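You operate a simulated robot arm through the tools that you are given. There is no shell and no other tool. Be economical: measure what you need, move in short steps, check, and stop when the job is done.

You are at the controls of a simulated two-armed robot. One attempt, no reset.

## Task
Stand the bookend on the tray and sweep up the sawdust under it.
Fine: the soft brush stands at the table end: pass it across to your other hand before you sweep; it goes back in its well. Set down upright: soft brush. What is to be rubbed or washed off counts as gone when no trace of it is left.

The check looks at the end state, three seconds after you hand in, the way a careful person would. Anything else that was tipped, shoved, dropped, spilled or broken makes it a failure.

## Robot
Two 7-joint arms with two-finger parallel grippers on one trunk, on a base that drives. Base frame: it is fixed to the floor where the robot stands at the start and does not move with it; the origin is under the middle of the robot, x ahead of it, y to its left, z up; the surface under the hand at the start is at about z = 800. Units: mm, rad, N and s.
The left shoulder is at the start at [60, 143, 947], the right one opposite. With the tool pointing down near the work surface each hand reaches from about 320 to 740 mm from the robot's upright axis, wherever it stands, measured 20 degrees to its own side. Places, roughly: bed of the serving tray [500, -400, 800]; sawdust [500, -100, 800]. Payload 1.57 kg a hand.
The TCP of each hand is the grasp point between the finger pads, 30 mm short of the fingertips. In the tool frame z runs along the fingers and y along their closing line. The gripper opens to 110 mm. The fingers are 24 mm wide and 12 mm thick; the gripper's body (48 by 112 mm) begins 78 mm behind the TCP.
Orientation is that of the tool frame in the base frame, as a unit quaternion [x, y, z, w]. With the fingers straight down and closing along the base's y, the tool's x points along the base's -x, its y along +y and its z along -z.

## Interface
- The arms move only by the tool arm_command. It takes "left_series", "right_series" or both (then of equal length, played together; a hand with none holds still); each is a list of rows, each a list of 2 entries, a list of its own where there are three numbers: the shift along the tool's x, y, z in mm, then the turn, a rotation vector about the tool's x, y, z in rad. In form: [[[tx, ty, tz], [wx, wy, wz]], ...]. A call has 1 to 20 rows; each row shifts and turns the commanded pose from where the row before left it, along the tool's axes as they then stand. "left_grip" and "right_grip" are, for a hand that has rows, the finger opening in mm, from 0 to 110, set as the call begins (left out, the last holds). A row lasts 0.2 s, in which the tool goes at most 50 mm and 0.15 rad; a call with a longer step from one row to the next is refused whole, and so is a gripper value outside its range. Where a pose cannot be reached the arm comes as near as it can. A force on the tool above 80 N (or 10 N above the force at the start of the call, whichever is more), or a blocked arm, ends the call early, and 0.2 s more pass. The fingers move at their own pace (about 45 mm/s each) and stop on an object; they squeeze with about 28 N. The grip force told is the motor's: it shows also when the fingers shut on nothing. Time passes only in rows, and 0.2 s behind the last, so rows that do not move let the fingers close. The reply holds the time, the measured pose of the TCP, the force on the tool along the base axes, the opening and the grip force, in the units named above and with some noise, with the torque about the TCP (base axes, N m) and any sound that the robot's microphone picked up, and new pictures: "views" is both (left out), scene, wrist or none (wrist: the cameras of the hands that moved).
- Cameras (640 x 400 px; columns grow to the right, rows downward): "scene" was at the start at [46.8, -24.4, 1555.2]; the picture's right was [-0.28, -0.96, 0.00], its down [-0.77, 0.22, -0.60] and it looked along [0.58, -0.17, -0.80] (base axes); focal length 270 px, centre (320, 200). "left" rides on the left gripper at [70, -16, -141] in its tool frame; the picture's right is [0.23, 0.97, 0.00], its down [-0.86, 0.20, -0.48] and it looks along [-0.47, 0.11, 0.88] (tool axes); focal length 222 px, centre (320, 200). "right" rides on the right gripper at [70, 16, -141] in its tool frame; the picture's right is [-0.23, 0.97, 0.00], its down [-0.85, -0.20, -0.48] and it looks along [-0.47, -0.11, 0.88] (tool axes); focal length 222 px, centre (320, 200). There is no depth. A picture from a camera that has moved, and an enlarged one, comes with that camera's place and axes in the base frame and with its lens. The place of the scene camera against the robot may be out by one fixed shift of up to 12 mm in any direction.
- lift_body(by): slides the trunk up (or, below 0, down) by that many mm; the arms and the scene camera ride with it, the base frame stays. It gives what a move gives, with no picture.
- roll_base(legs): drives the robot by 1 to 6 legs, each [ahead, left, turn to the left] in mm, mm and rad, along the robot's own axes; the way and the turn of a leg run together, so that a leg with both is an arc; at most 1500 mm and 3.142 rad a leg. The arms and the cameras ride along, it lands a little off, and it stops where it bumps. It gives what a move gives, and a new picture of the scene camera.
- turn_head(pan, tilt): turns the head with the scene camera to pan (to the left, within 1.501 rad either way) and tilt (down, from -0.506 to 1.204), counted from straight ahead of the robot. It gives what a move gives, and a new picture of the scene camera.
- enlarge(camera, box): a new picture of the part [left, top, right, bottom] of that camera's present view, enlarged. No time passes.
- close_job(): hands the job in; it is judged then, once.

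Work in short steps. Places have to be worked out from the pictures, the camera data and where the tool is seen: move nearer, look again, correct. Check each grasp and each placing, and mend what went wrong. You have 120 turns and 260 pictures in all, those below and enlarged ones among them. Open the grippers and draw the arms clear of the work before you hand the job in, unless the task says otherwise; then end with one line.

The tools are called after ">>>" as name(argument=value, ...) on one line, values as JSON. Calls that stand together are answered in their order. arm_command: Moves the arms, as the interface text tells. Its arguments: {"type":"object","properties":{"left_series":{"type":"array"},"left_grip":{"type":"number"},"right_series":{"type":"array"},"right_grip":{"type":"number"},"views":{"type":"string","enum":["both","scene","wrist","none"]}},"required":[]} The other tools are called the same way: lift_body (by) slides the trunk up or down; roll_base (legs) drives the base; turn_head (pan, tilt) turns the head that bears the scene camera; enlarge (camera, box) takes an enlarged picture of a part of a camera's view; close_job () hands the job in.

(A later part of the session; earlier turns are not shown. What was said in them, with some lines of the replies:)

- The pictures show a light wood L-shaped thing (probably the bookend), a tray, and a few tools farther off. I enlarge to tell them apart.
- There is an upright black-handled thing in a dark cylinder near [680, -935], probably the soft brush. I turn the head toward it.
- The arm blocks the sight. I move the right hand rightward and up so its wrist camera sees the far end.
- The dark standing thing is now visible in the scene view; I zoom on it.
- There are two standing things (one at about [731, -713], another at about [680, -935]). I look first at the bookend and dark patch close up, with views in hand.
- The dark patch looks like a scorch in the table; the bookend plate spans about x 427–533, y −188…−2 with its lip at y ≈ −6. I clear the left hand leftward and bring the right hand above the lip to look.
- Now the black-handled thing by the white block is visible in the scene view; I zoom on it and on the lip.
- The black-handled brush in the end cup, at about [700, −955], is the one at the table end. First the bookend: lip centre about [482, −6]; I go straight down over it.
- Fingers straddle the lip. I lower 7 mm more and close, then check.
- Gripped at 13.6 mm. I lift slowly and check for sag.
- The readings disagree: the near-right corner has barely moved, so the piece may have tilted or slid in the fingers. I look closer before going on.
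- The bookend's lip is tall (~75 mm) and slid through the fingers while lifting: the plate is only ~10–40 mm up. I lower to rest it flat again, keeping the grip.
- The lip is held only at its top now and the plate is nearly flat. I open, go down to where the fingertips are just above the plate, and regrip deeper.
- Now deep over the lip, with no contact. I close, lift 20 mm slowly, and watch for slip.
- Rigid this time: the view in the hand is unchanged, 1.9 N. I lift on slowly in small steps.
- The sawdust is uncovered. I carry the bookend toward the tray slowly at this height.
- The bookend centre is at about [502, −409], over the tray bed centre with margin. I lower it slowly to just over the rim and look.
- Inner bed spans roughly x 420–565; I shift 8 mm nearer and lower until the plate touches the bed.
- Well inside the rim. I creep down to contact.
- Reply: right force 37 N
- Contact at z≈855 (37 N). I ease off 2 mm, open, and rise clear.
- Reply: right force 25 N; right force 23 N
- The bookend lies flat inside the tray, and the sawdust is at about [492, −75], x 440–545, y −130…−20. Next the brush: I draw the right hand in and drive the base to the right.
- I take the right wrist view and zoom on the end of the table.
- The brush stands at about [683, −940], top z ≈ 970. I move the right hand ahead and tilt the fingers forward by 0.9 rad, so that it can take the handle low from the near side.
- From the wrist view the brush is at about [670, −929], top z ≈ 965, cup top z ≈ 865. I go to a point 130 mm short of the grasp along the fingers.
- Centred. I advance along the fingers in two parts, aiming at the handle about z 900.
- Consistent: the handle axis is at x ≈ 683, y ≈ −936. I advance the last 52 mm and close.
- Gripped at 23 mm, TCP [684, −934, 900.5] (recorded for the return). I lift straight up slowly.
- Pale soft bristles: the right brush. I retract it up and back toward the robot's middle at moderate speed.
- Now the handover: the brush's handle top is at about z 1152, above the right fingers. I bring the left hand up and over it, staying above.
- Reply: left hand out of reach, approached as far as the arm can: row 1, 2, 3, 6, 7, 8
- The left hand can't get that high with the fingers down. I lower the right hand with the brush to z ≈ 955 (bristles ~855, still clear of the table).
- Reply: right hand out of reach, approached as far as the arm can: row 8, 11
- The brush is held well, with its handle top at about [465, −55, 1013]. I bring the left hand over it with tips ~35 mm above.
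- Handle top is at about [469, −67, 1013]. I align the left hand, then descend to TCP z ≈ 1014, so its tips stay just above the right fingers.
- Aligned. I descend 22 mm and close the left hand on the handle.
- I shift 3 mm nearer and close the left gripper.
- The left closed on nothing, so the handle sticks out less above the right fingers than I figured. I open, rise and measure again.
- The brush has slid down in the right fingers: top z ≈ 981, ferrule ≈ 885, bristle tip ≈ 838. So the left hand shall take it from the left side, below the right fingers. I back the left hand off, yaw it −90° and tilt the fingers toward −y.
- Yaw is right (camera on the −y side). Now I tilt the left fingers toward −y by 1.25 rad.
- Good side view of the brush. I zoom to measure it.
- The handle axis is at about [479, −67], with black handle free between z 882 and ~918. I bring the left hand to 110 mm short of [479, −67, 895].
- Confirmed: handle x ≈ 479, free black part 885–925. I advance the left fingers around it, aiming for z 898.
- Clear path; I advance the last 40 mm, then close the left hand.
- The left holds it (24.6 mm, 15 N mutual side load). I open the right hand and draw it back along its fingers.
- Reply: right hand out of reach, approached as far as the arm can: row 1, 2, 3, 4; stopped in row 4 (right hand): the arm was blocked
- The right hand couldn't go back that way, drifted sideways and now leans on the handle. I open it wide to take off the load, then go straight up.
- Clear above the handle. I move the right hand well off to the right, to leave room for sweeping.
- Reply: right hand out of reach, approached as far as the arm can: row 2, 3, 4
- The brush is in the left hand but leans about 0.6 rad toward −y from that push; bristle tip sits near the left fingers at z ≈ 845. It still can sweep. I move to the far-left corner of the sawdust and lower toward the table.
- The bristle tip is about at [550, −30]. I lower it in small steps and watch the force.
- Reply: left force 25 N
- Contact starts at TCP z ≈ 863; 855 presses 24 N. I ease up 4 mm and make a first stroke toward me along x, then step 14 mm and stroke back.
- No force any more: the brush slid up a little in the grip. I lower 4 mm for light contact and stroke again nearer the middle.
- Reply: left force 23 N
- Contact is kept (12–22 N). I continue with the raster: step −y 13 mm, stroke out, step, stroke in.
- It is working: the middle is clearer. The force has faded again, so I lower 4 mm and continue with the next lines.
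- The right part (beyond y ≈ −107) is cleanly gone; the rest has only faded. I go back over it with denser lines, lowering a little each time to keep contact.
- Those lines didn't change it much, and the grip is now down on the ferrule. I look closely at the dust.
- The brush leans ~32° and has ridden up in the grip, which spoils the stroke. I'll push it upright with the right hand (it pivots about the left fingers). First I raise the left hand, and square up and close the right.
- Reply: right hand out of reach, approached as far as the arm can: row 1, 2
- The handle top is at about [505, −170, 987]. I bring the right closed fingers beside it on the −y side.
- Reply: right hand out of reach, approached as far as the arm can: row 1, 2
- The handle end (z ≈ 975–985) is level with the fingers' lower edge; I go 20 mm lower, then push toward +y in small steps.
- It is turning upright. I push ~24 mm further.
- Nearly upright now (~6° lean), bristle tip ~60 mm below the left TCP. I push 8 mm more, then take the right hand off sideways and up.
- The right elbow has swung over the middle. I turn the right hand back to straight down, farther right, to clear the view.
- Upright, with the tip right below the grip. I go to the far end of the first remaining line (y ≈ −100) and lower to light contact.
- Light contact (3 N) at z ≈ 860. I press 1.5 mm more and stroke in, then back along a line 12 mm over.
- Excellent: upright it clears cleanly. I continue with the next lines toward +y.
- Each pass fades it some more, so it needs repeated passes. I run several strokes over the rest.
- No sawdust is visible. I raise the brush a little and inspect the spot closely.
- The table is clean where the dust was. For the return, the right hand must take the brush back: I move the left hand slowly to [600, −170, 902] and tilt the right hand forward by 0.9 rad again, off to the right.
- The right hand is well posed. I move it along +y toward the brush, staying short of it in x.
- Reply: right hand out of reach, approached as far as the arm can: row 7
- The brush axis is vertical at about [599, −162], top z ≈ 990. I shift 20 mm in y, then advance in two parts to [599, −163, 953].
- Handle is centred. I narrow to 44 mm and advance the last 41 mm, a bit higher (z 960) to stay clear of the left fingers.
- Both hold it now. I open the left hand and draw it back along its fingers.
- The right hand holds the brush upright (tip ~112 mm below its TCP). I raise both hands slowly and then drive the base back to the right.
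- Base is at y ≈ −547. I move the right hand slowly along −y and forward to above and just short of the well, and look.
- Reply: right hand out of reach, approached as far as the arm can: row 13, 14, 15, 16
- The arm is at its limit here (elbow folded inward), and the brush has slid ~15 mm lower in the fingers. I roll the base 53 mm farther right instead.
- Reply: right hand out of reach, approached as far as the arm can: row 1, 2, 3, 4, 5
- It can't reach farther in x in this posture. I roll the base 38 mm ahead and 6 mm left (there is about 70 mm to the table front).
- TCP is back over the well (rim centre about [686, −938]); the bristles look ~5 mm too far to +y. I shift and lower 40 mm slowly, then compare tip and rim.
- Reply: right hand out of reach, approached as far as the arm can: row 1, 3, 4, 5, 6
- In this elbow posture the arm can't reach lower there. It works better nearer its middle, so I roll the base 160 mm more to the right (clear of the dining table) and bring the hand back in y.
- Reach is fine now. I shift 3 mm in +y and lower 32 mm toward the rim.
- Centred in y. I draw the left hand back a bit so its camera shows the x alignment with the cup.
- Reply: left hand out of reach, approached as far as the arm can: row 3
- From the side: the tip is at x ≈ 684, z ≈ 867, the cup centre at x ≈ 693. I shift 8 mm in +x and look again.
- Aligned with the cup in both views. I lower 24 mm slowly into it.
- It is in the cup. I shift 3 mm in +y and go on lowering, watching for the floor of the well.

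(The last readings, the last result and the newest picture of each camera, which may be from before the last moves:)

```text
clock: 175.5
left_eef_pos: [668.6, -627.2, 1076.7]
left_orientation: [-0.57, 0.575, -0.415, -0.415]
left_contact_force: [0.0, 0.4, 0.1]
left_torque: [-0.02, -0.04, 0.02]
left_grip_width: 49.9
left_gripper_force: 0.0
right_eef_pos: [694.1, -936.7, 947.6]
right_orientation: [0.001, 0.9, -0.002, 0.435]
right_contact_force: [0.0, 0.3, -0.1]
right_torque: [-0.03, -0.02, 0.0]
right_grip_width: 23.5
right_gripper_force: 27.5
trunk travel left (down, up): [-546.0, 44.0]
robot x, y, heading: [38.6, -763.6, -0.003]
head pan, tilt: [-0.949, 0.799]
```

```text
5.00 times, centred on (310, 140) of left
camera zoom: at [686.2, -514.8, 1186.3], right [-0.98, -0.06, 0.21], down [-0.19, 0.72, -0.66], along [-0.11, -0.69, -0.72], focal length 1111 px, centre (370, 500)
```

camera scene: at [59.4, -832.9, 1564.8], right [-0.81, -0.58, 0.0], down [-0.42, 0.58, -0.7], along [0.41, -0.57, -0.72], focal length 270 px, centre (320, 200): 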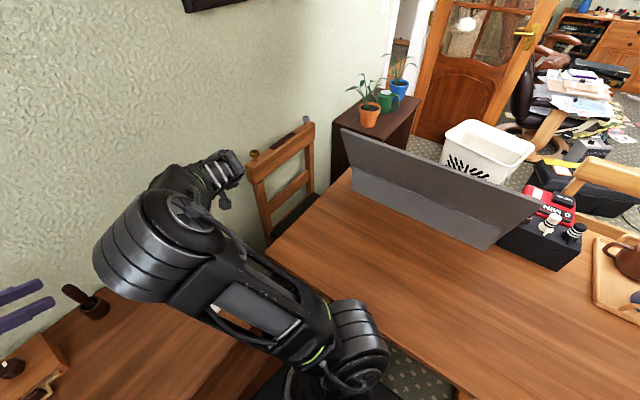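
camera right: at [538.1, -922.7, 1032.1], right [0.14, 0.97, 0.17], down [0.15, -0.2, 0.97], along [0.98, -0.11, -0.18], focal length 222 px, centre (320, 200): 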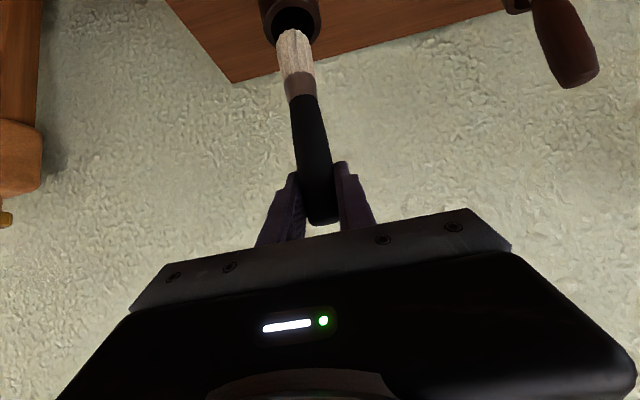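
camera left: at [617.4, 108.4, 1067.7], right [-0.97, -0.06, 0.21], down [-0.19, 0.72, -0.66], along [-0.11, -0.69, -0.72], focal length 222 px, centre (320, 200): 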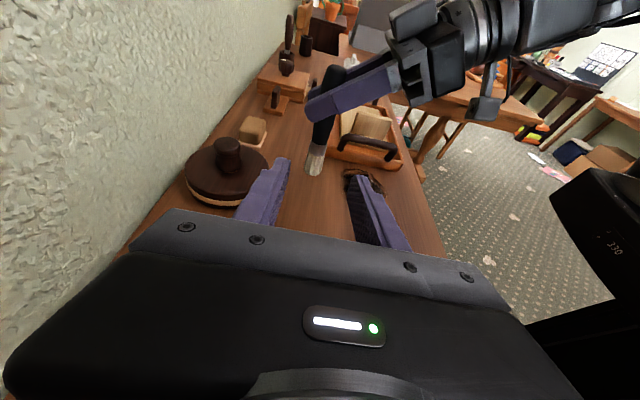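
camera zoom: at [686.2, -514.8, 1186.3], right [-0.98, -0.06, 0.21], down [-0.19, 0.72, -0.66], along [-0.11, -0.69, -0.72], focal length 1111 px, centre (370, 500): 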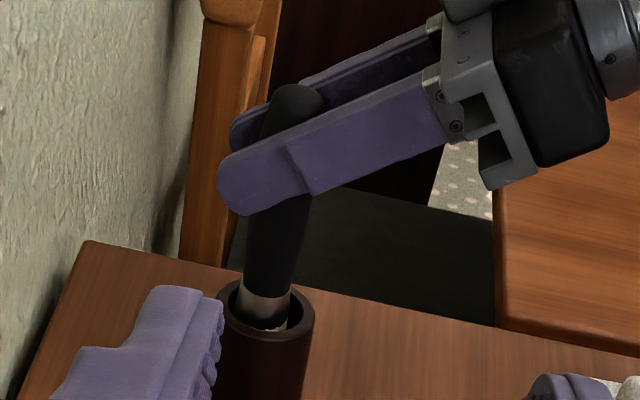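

Almost down. I lower 2 mm at a time to feel the floor.

>>> arm_command(right_series=[[[1.6, 0, 1.25], [0, 0, 0]], [[1.6, 0, 1.25], [0, 0, 0]], [[1.6, 0, 1.25], [0, 0, 0]], [[0, 0, 0], [0, 0, 0]]], views="none")

>>> arm_command(right_series=[[[1.6, 0, 1.25], [0, 0, 0]], [[1.6, 0, 1.25], [0, 0, 0]], [[0, 0, 0], [0, 0, 0]]], views="none")

```text
clock: 176.5
left_eef_pos: [669.6, -628.1, 1075.9]
left_orientation: [-0.57, 0.575, -0.415, -0.416]
left_contact_force: [0.0, 0.9, 0.8]
left_torque: [0.0, -0.01, 0.0]
left_grip_width: 50.3
left_gripper_force: 0.1
right_eef_pos: [693.3, -938.4, 942.8]
right_orientation: [0.002, 0.9, -0.003, 0.435]
right_contact_force: [0.4, -0.6, -0.4]
right_torque: [0.0, 0.0, 0.02]
right_grip_width: 23.7
right_gripper_force: 28.3
trunk travel left (down, up): [-546.0, 44.0]
robot x, y, heading: [37.4, -761.8, 0.0]
head pan, tilt: [-0.949, 0.799]
```

```text
clock: 177.3
left_eef_pos: [669.0, -627.3, 1076.6]
left_orientation: [-0.569, 0.576, -0.414, -0.416]
left_contact_force: [-0.7, 0.2, -0.7]
left_torque: [0.04, -0.01, 0.0]
left_grip_width: 50.3
left_gripper_force: 0.0
right_eef_pos: [693.8, -937.0, 936.8]
right_orientation: [0.001, 0.9, -0.003, 0.436]
right_contact_force: [-0.3, -0.5, 3.3]
right_torque: [0.02, 0.01, -0.01]
right_grip_width: 23.6
right_gripper_force: 27.3
trunk travel left (down, up): [-546.0, 44.0]
robot x, y, heading: [37.0, -760.4, -0.002]
head pan, tilt: [-0.949, 0.799]
```

It rests on the well's floor (3 N). I open the right hand.

>>> arm_command(right_series=[[[0, 0, 0], [0, 0, 0]], [[0, 0, 0], [0, 0, 0]], [[0, 0, 0], [0, 0, 0]]], right_grip=70, views="wrist")

>>> enlarge(camera="left", box=[260, 100, 360, 180])

```text
clock: 178.1
left_eef_pos: [668.0, -625.7, 1075.4]
left_orientation: [-0.57, 0.575, -0.414, -0.415]
left_contact_force: [0.5, -0.9, -1.3]
left_torque: [0.03, 0.01, -0.03]
left_grip_width: 50.1
left_gripper_force: 0.0
right_eef_pos: [694.4, -936.7, 937.4]
right_orientation: [0.001, 0.9, -0.002, 0.436]
right_contact_force: [1.2, -1.1, -0.4]
right_torque: [-0.06, 0.06, 0.04]
right_grip_width: 69.9
right_gripper_force: 0.1
trunk travel left (down, up): [-546.0, 44.0]
robot x, y, heading: [37.1, -766.1, 0.002]
head pan, tilt: [-0.949, 0.799]
camera right: at [538.5, -920.0, 969.3], right [0.14, 0.97, 0.17], down [0.15, -0.2, 0.97], along [0.98, -0.11, -0.18], focal length 222 px, centre (320, 200)
```

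right: 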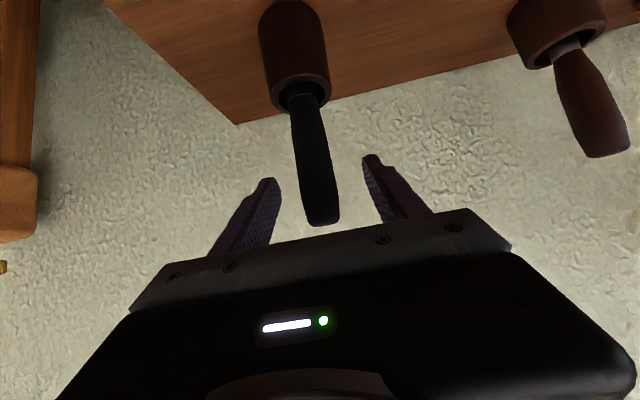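

```text
5.00 times, centred on (310, 140) of left
camera zoom: at [686.2, -514.8, 1186.3], right [-0.98, -0.06, 0.21], down [-0.19, 0.72, -0.66], along [-0.11, -0.69, -0.72], focal length 1111 px, centre (370, 500)
```

zoom: 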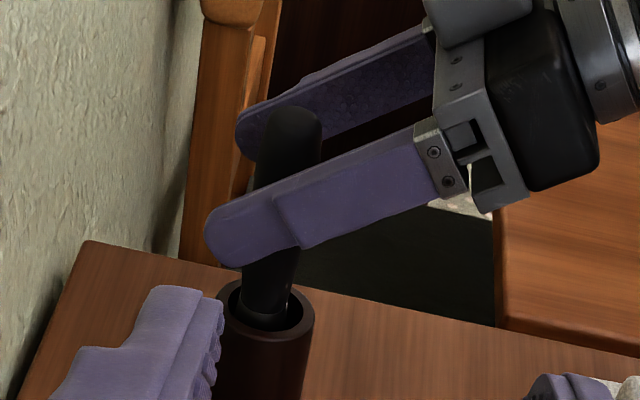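

The brush stands upright in its well. I withdraw straight up between its sides, then back.

>>> arm_command(right_series=[[[-7.8, 0, -6.2], [0, 0, 0]], [[-7.8, 0, -6.2], [0, 0, 0]], [[-7.8, 0, -6.2], [0, 0, 0]], [[-11.7, 0, -9.3], [0, 0, 0]], [[-11.7, 0, -9.3], [0, 0, 0]], [[-11.7, 0, -9.3], [0, 0, 0]], [[-11.7, 0, -9.3], [0, 0, 0]], [[0, 0, 0], [0, 0, 0]]], views="wrist")

>>> enlarge(camera="left", box=[200, 40, 400, 180])

```text
clock: 179.9
left_eef_pos: [669.7, -626.3, 1075.7]
left_orientation: [-0.57, 0.575, -0.414, -0.415]
left_contact_force: [0.5, 0.6, -0.8]
left_torque: [0.0, 0.0, 0.0]
left_grip_width: 50.1
left_gripper_force: 0.1
right_eef_pos: [693.1, -935.3, 1027.3]
right_orientation: [0.0, 0.9, -0.002, 0.435]
right_contact_force: [0.3, -0.1, 0.1]
right_torque: [-0.01, -0.02, 0.0]
right_grip_width: 70.0
right_gripper_force: 0.0
trunk travel left (down, up): [-546.0, 44.0]
robot x, y, heading: [35.5, -762.3, -0.0]
head pan, tilt: [-0.949, 0.799]
camera right: at [537.7, -918.9, 1059.1], right [0.14, 0.97, 0.17], down [0.15, -0.2, 0.97], along [0.98, -0.11, -0.18], focal length 222 px, centre (320, 200)
```

right: 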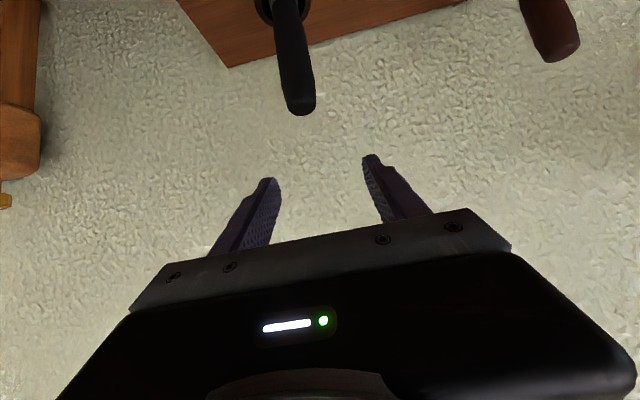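

```text
2.86 times, centred on (300, 110) of left
camera zoom: at [686.3, -514.7, 1186.2], right [-0.98, -0.06, 0.21], down [-0.19, 0.72, -0.66], along [-0.11, -0.69, -0.72], focal length 635 px, centre (377, 457)
```

zoom: 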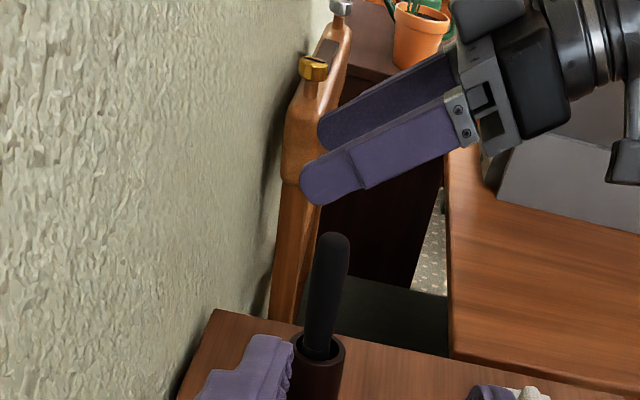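

The brush stands free in its well. I back the base off, roll left, and take a final look over everything.

>>> roll_base(legs=[[-60, 0, 0], [0, 420, 0]])

>>> arm_command(right_series=[[[-10, -20, -10], [0, 0, 0]], [[-10, -30, -10], [0, 0, 0]], [[0, -30, -10], [0, 0.15, 0]], [[0, -30, -10], [0, 0.15, 0]], [[0, -30, -10], [0, 0.15, 0]], [[0, -30, -10], [0, 0.15, 0]], [[0, -30, 0], [0, 0.15, 0]], [[0, -20, 0], [0, 0.15, 0]], [[0, 0, 0], [0, 0, 0]]], left_series=[[[0, 0, -20], [0, 0, 0]], [[0, 0, -30], [0, 0, 0]], [[0, 0, -30], [0, 0, 0]], [[0, 0, -30], [0, 0, 0]], [[0, 0, 0], [0, 0, 0]], [[0, 0, 0], [0, 0, 0]], [[0, 0, 0], [0, 0, 0]], [[0, 0, 0], [0, 0, 0]], [[0, 0, 0], [0, 0, 0]]], right_grip=110, left_grip=110, views="none")

>>> turn_head(pan=-0.3, tilt=0.75)

```text
clock: 183.0
left_eef_pos: [610.8, -211.9, 1076.8]
left_orientation: [-0.569, 0.576, -0.414, -0.416]
left_contact_force: [0.2, 0.3, -0.5]
left_torque: [0.0, -0.01, 0.02]
left_grip_width: 50.1
left_gripper_force: 0.1
right_eef_pos: [633.9, -520.6, 1026.6]
right_orientation: [0.001, 0.9, -0.002, 0.436]
right_contact_force: [0.1, 0.4, 0.3]
right_torque: [-0.03, 0.02, 0.04]
right_grip_width: 70.2
right_gripper_force: 0.0
trunk travel left (down, up): [-546.0, 44.0]
robot x, y, heading: [-23.3, -348.3, 0.002]
head pan, tilt: [-0.949, 0.799]
camera scene: at [0.2, -415.2, 1564.9], right [-0.81, -0.58, 0.0], down [-0.42, 0.58, -0.7], along [0.4, -0.57, -0.72], focal length 270 px, centre (320, 200)
```

scene: 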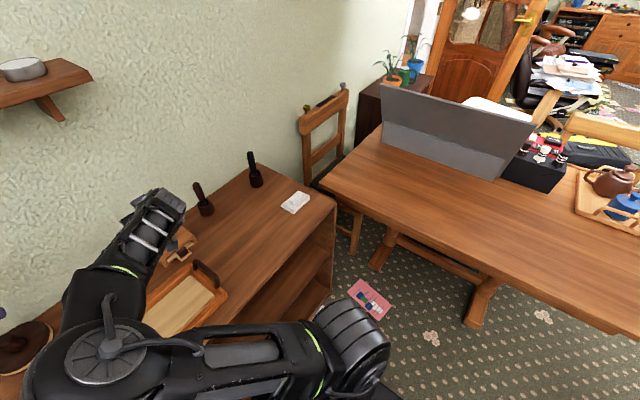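

```text
clock: 185.0
left_eef_pos: [609.9, -213.1, 1077.7]
left_orientation: [-0.569, 0.576, -0.413, -0.416]
left_contact_force: [0.3, 0.4, -0.3]
left_torque: [0.0, -0.01, 0.0]
left_grip_width: 109.8
left_gripper_force: 0.0
left hand out of reach, approached as far as the arm can: row 1, 2, 3, 4
right_eef_pos: [509.7, -654.7, 1106.3]
right_orientation: [0.001, 1.0, -0.004, 0.028]
right_contact_force: [-0.2, 1.0, 0.1]
right_torque: [0.03, 0.01, 0.02]
right_grip_width: 110.0
right_gripper_force: 0.0
right hand out of reach, approached as far as the arm can: row 5, 6, 7, 8
trunk travel left (down, up): [-546.0, 44.0]
robot x, y, heading: [-23.6, -348.0, -0.001]
head pan, tilt: [-0.949, 0.799]
```

```text
clock: 186.0
left_eef_pos: [609.1, -212.4, 1076.0]
left_orientation: [-0.569, 0.575, -0.414, -0.416]
left_contact_force: [-0.1, -0.1, 0.2]
left_torque: [0.01, -0.02, 0.0]
left_grip_width: 109.8
left_gripper_force: 0.1
right_eef_pos: [510.0, -653.4, 1106.8]
right_orientation: [0.002, 1.0, -0.004, 0.029]
right_contact_force: [0.1, 0.4, 0.0]
right_torque: [0.02, -0.04, 0.01]
right_grip_width: 110.1
right_gripper_force: 0.1
trunk travel left (down, up): [-546.0, 44.0]
robot x, y, heading: [-25.6, -342.6, 0.002]
head pan, tilt: [-0.3, 0.75]
camera scene: at [32.4, -375.2, 1568.8], right [-0.3, -0.95, 0.0], down [-0.65, 0.2, -0.73], along [0.7, -0.22, -0.68], focal length 270 px, centre (320, 200)
```

scene: 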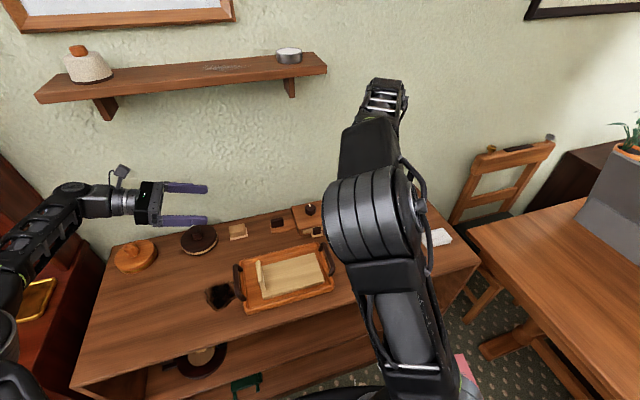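

Everything stands in place; one last zoom on the swept area, the tray and the brush.

>>> enlarge(camera="scene", box=[90, 200, 350, 360])

>>> enlarge(camera="right", box=[0, 0, 640, 400])

```text
2.46 times, centred on (220, 280) of scene
camera zoom: at [32.4, -375.2, 1568.8], right [-0.3, -0.95, 0.0], down [-0.65, 0.2, -0.73], along [0.7, -0.22, -0.68], focal length 664 px, centre (566, 3)
```

zoom: 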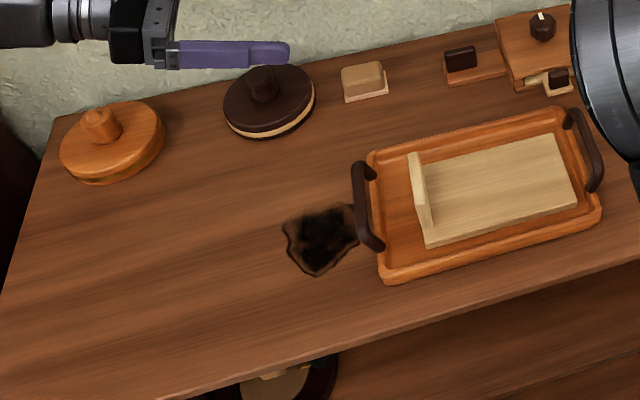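

```text
1.00 times, centred on (320, 200) of right (not enlarged: the box is as wide or as high as the picture)
camera zoom: at [431.0, -636.3, 1241.8], right [0.23, 0.97, 0.01], down [0.82, -0.2, 0.53], along [0.52, -0.12, -0.85], focal length 222 px, centre (320, 200)
```

zoom: 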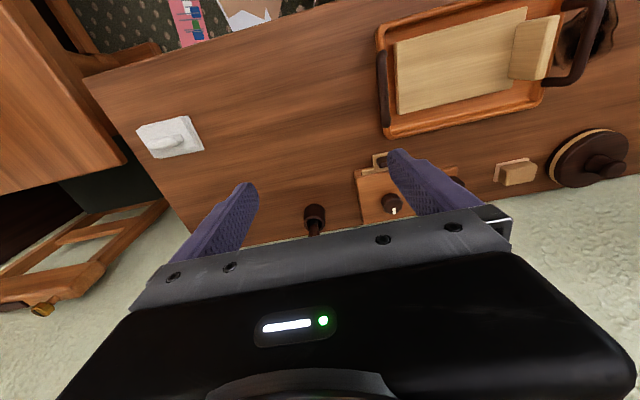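

The bookend stands on the tray, the sawdust is gone, the brush is in its well, and both hands are open and clear. I hand in the job.

>>> close_job()

```text
The job is handed in.
```

The bookend stands on the tray, no sawdust can be seen where it was, and the soft brush, passed to the left hand for the sweeping, is back upright in its well.
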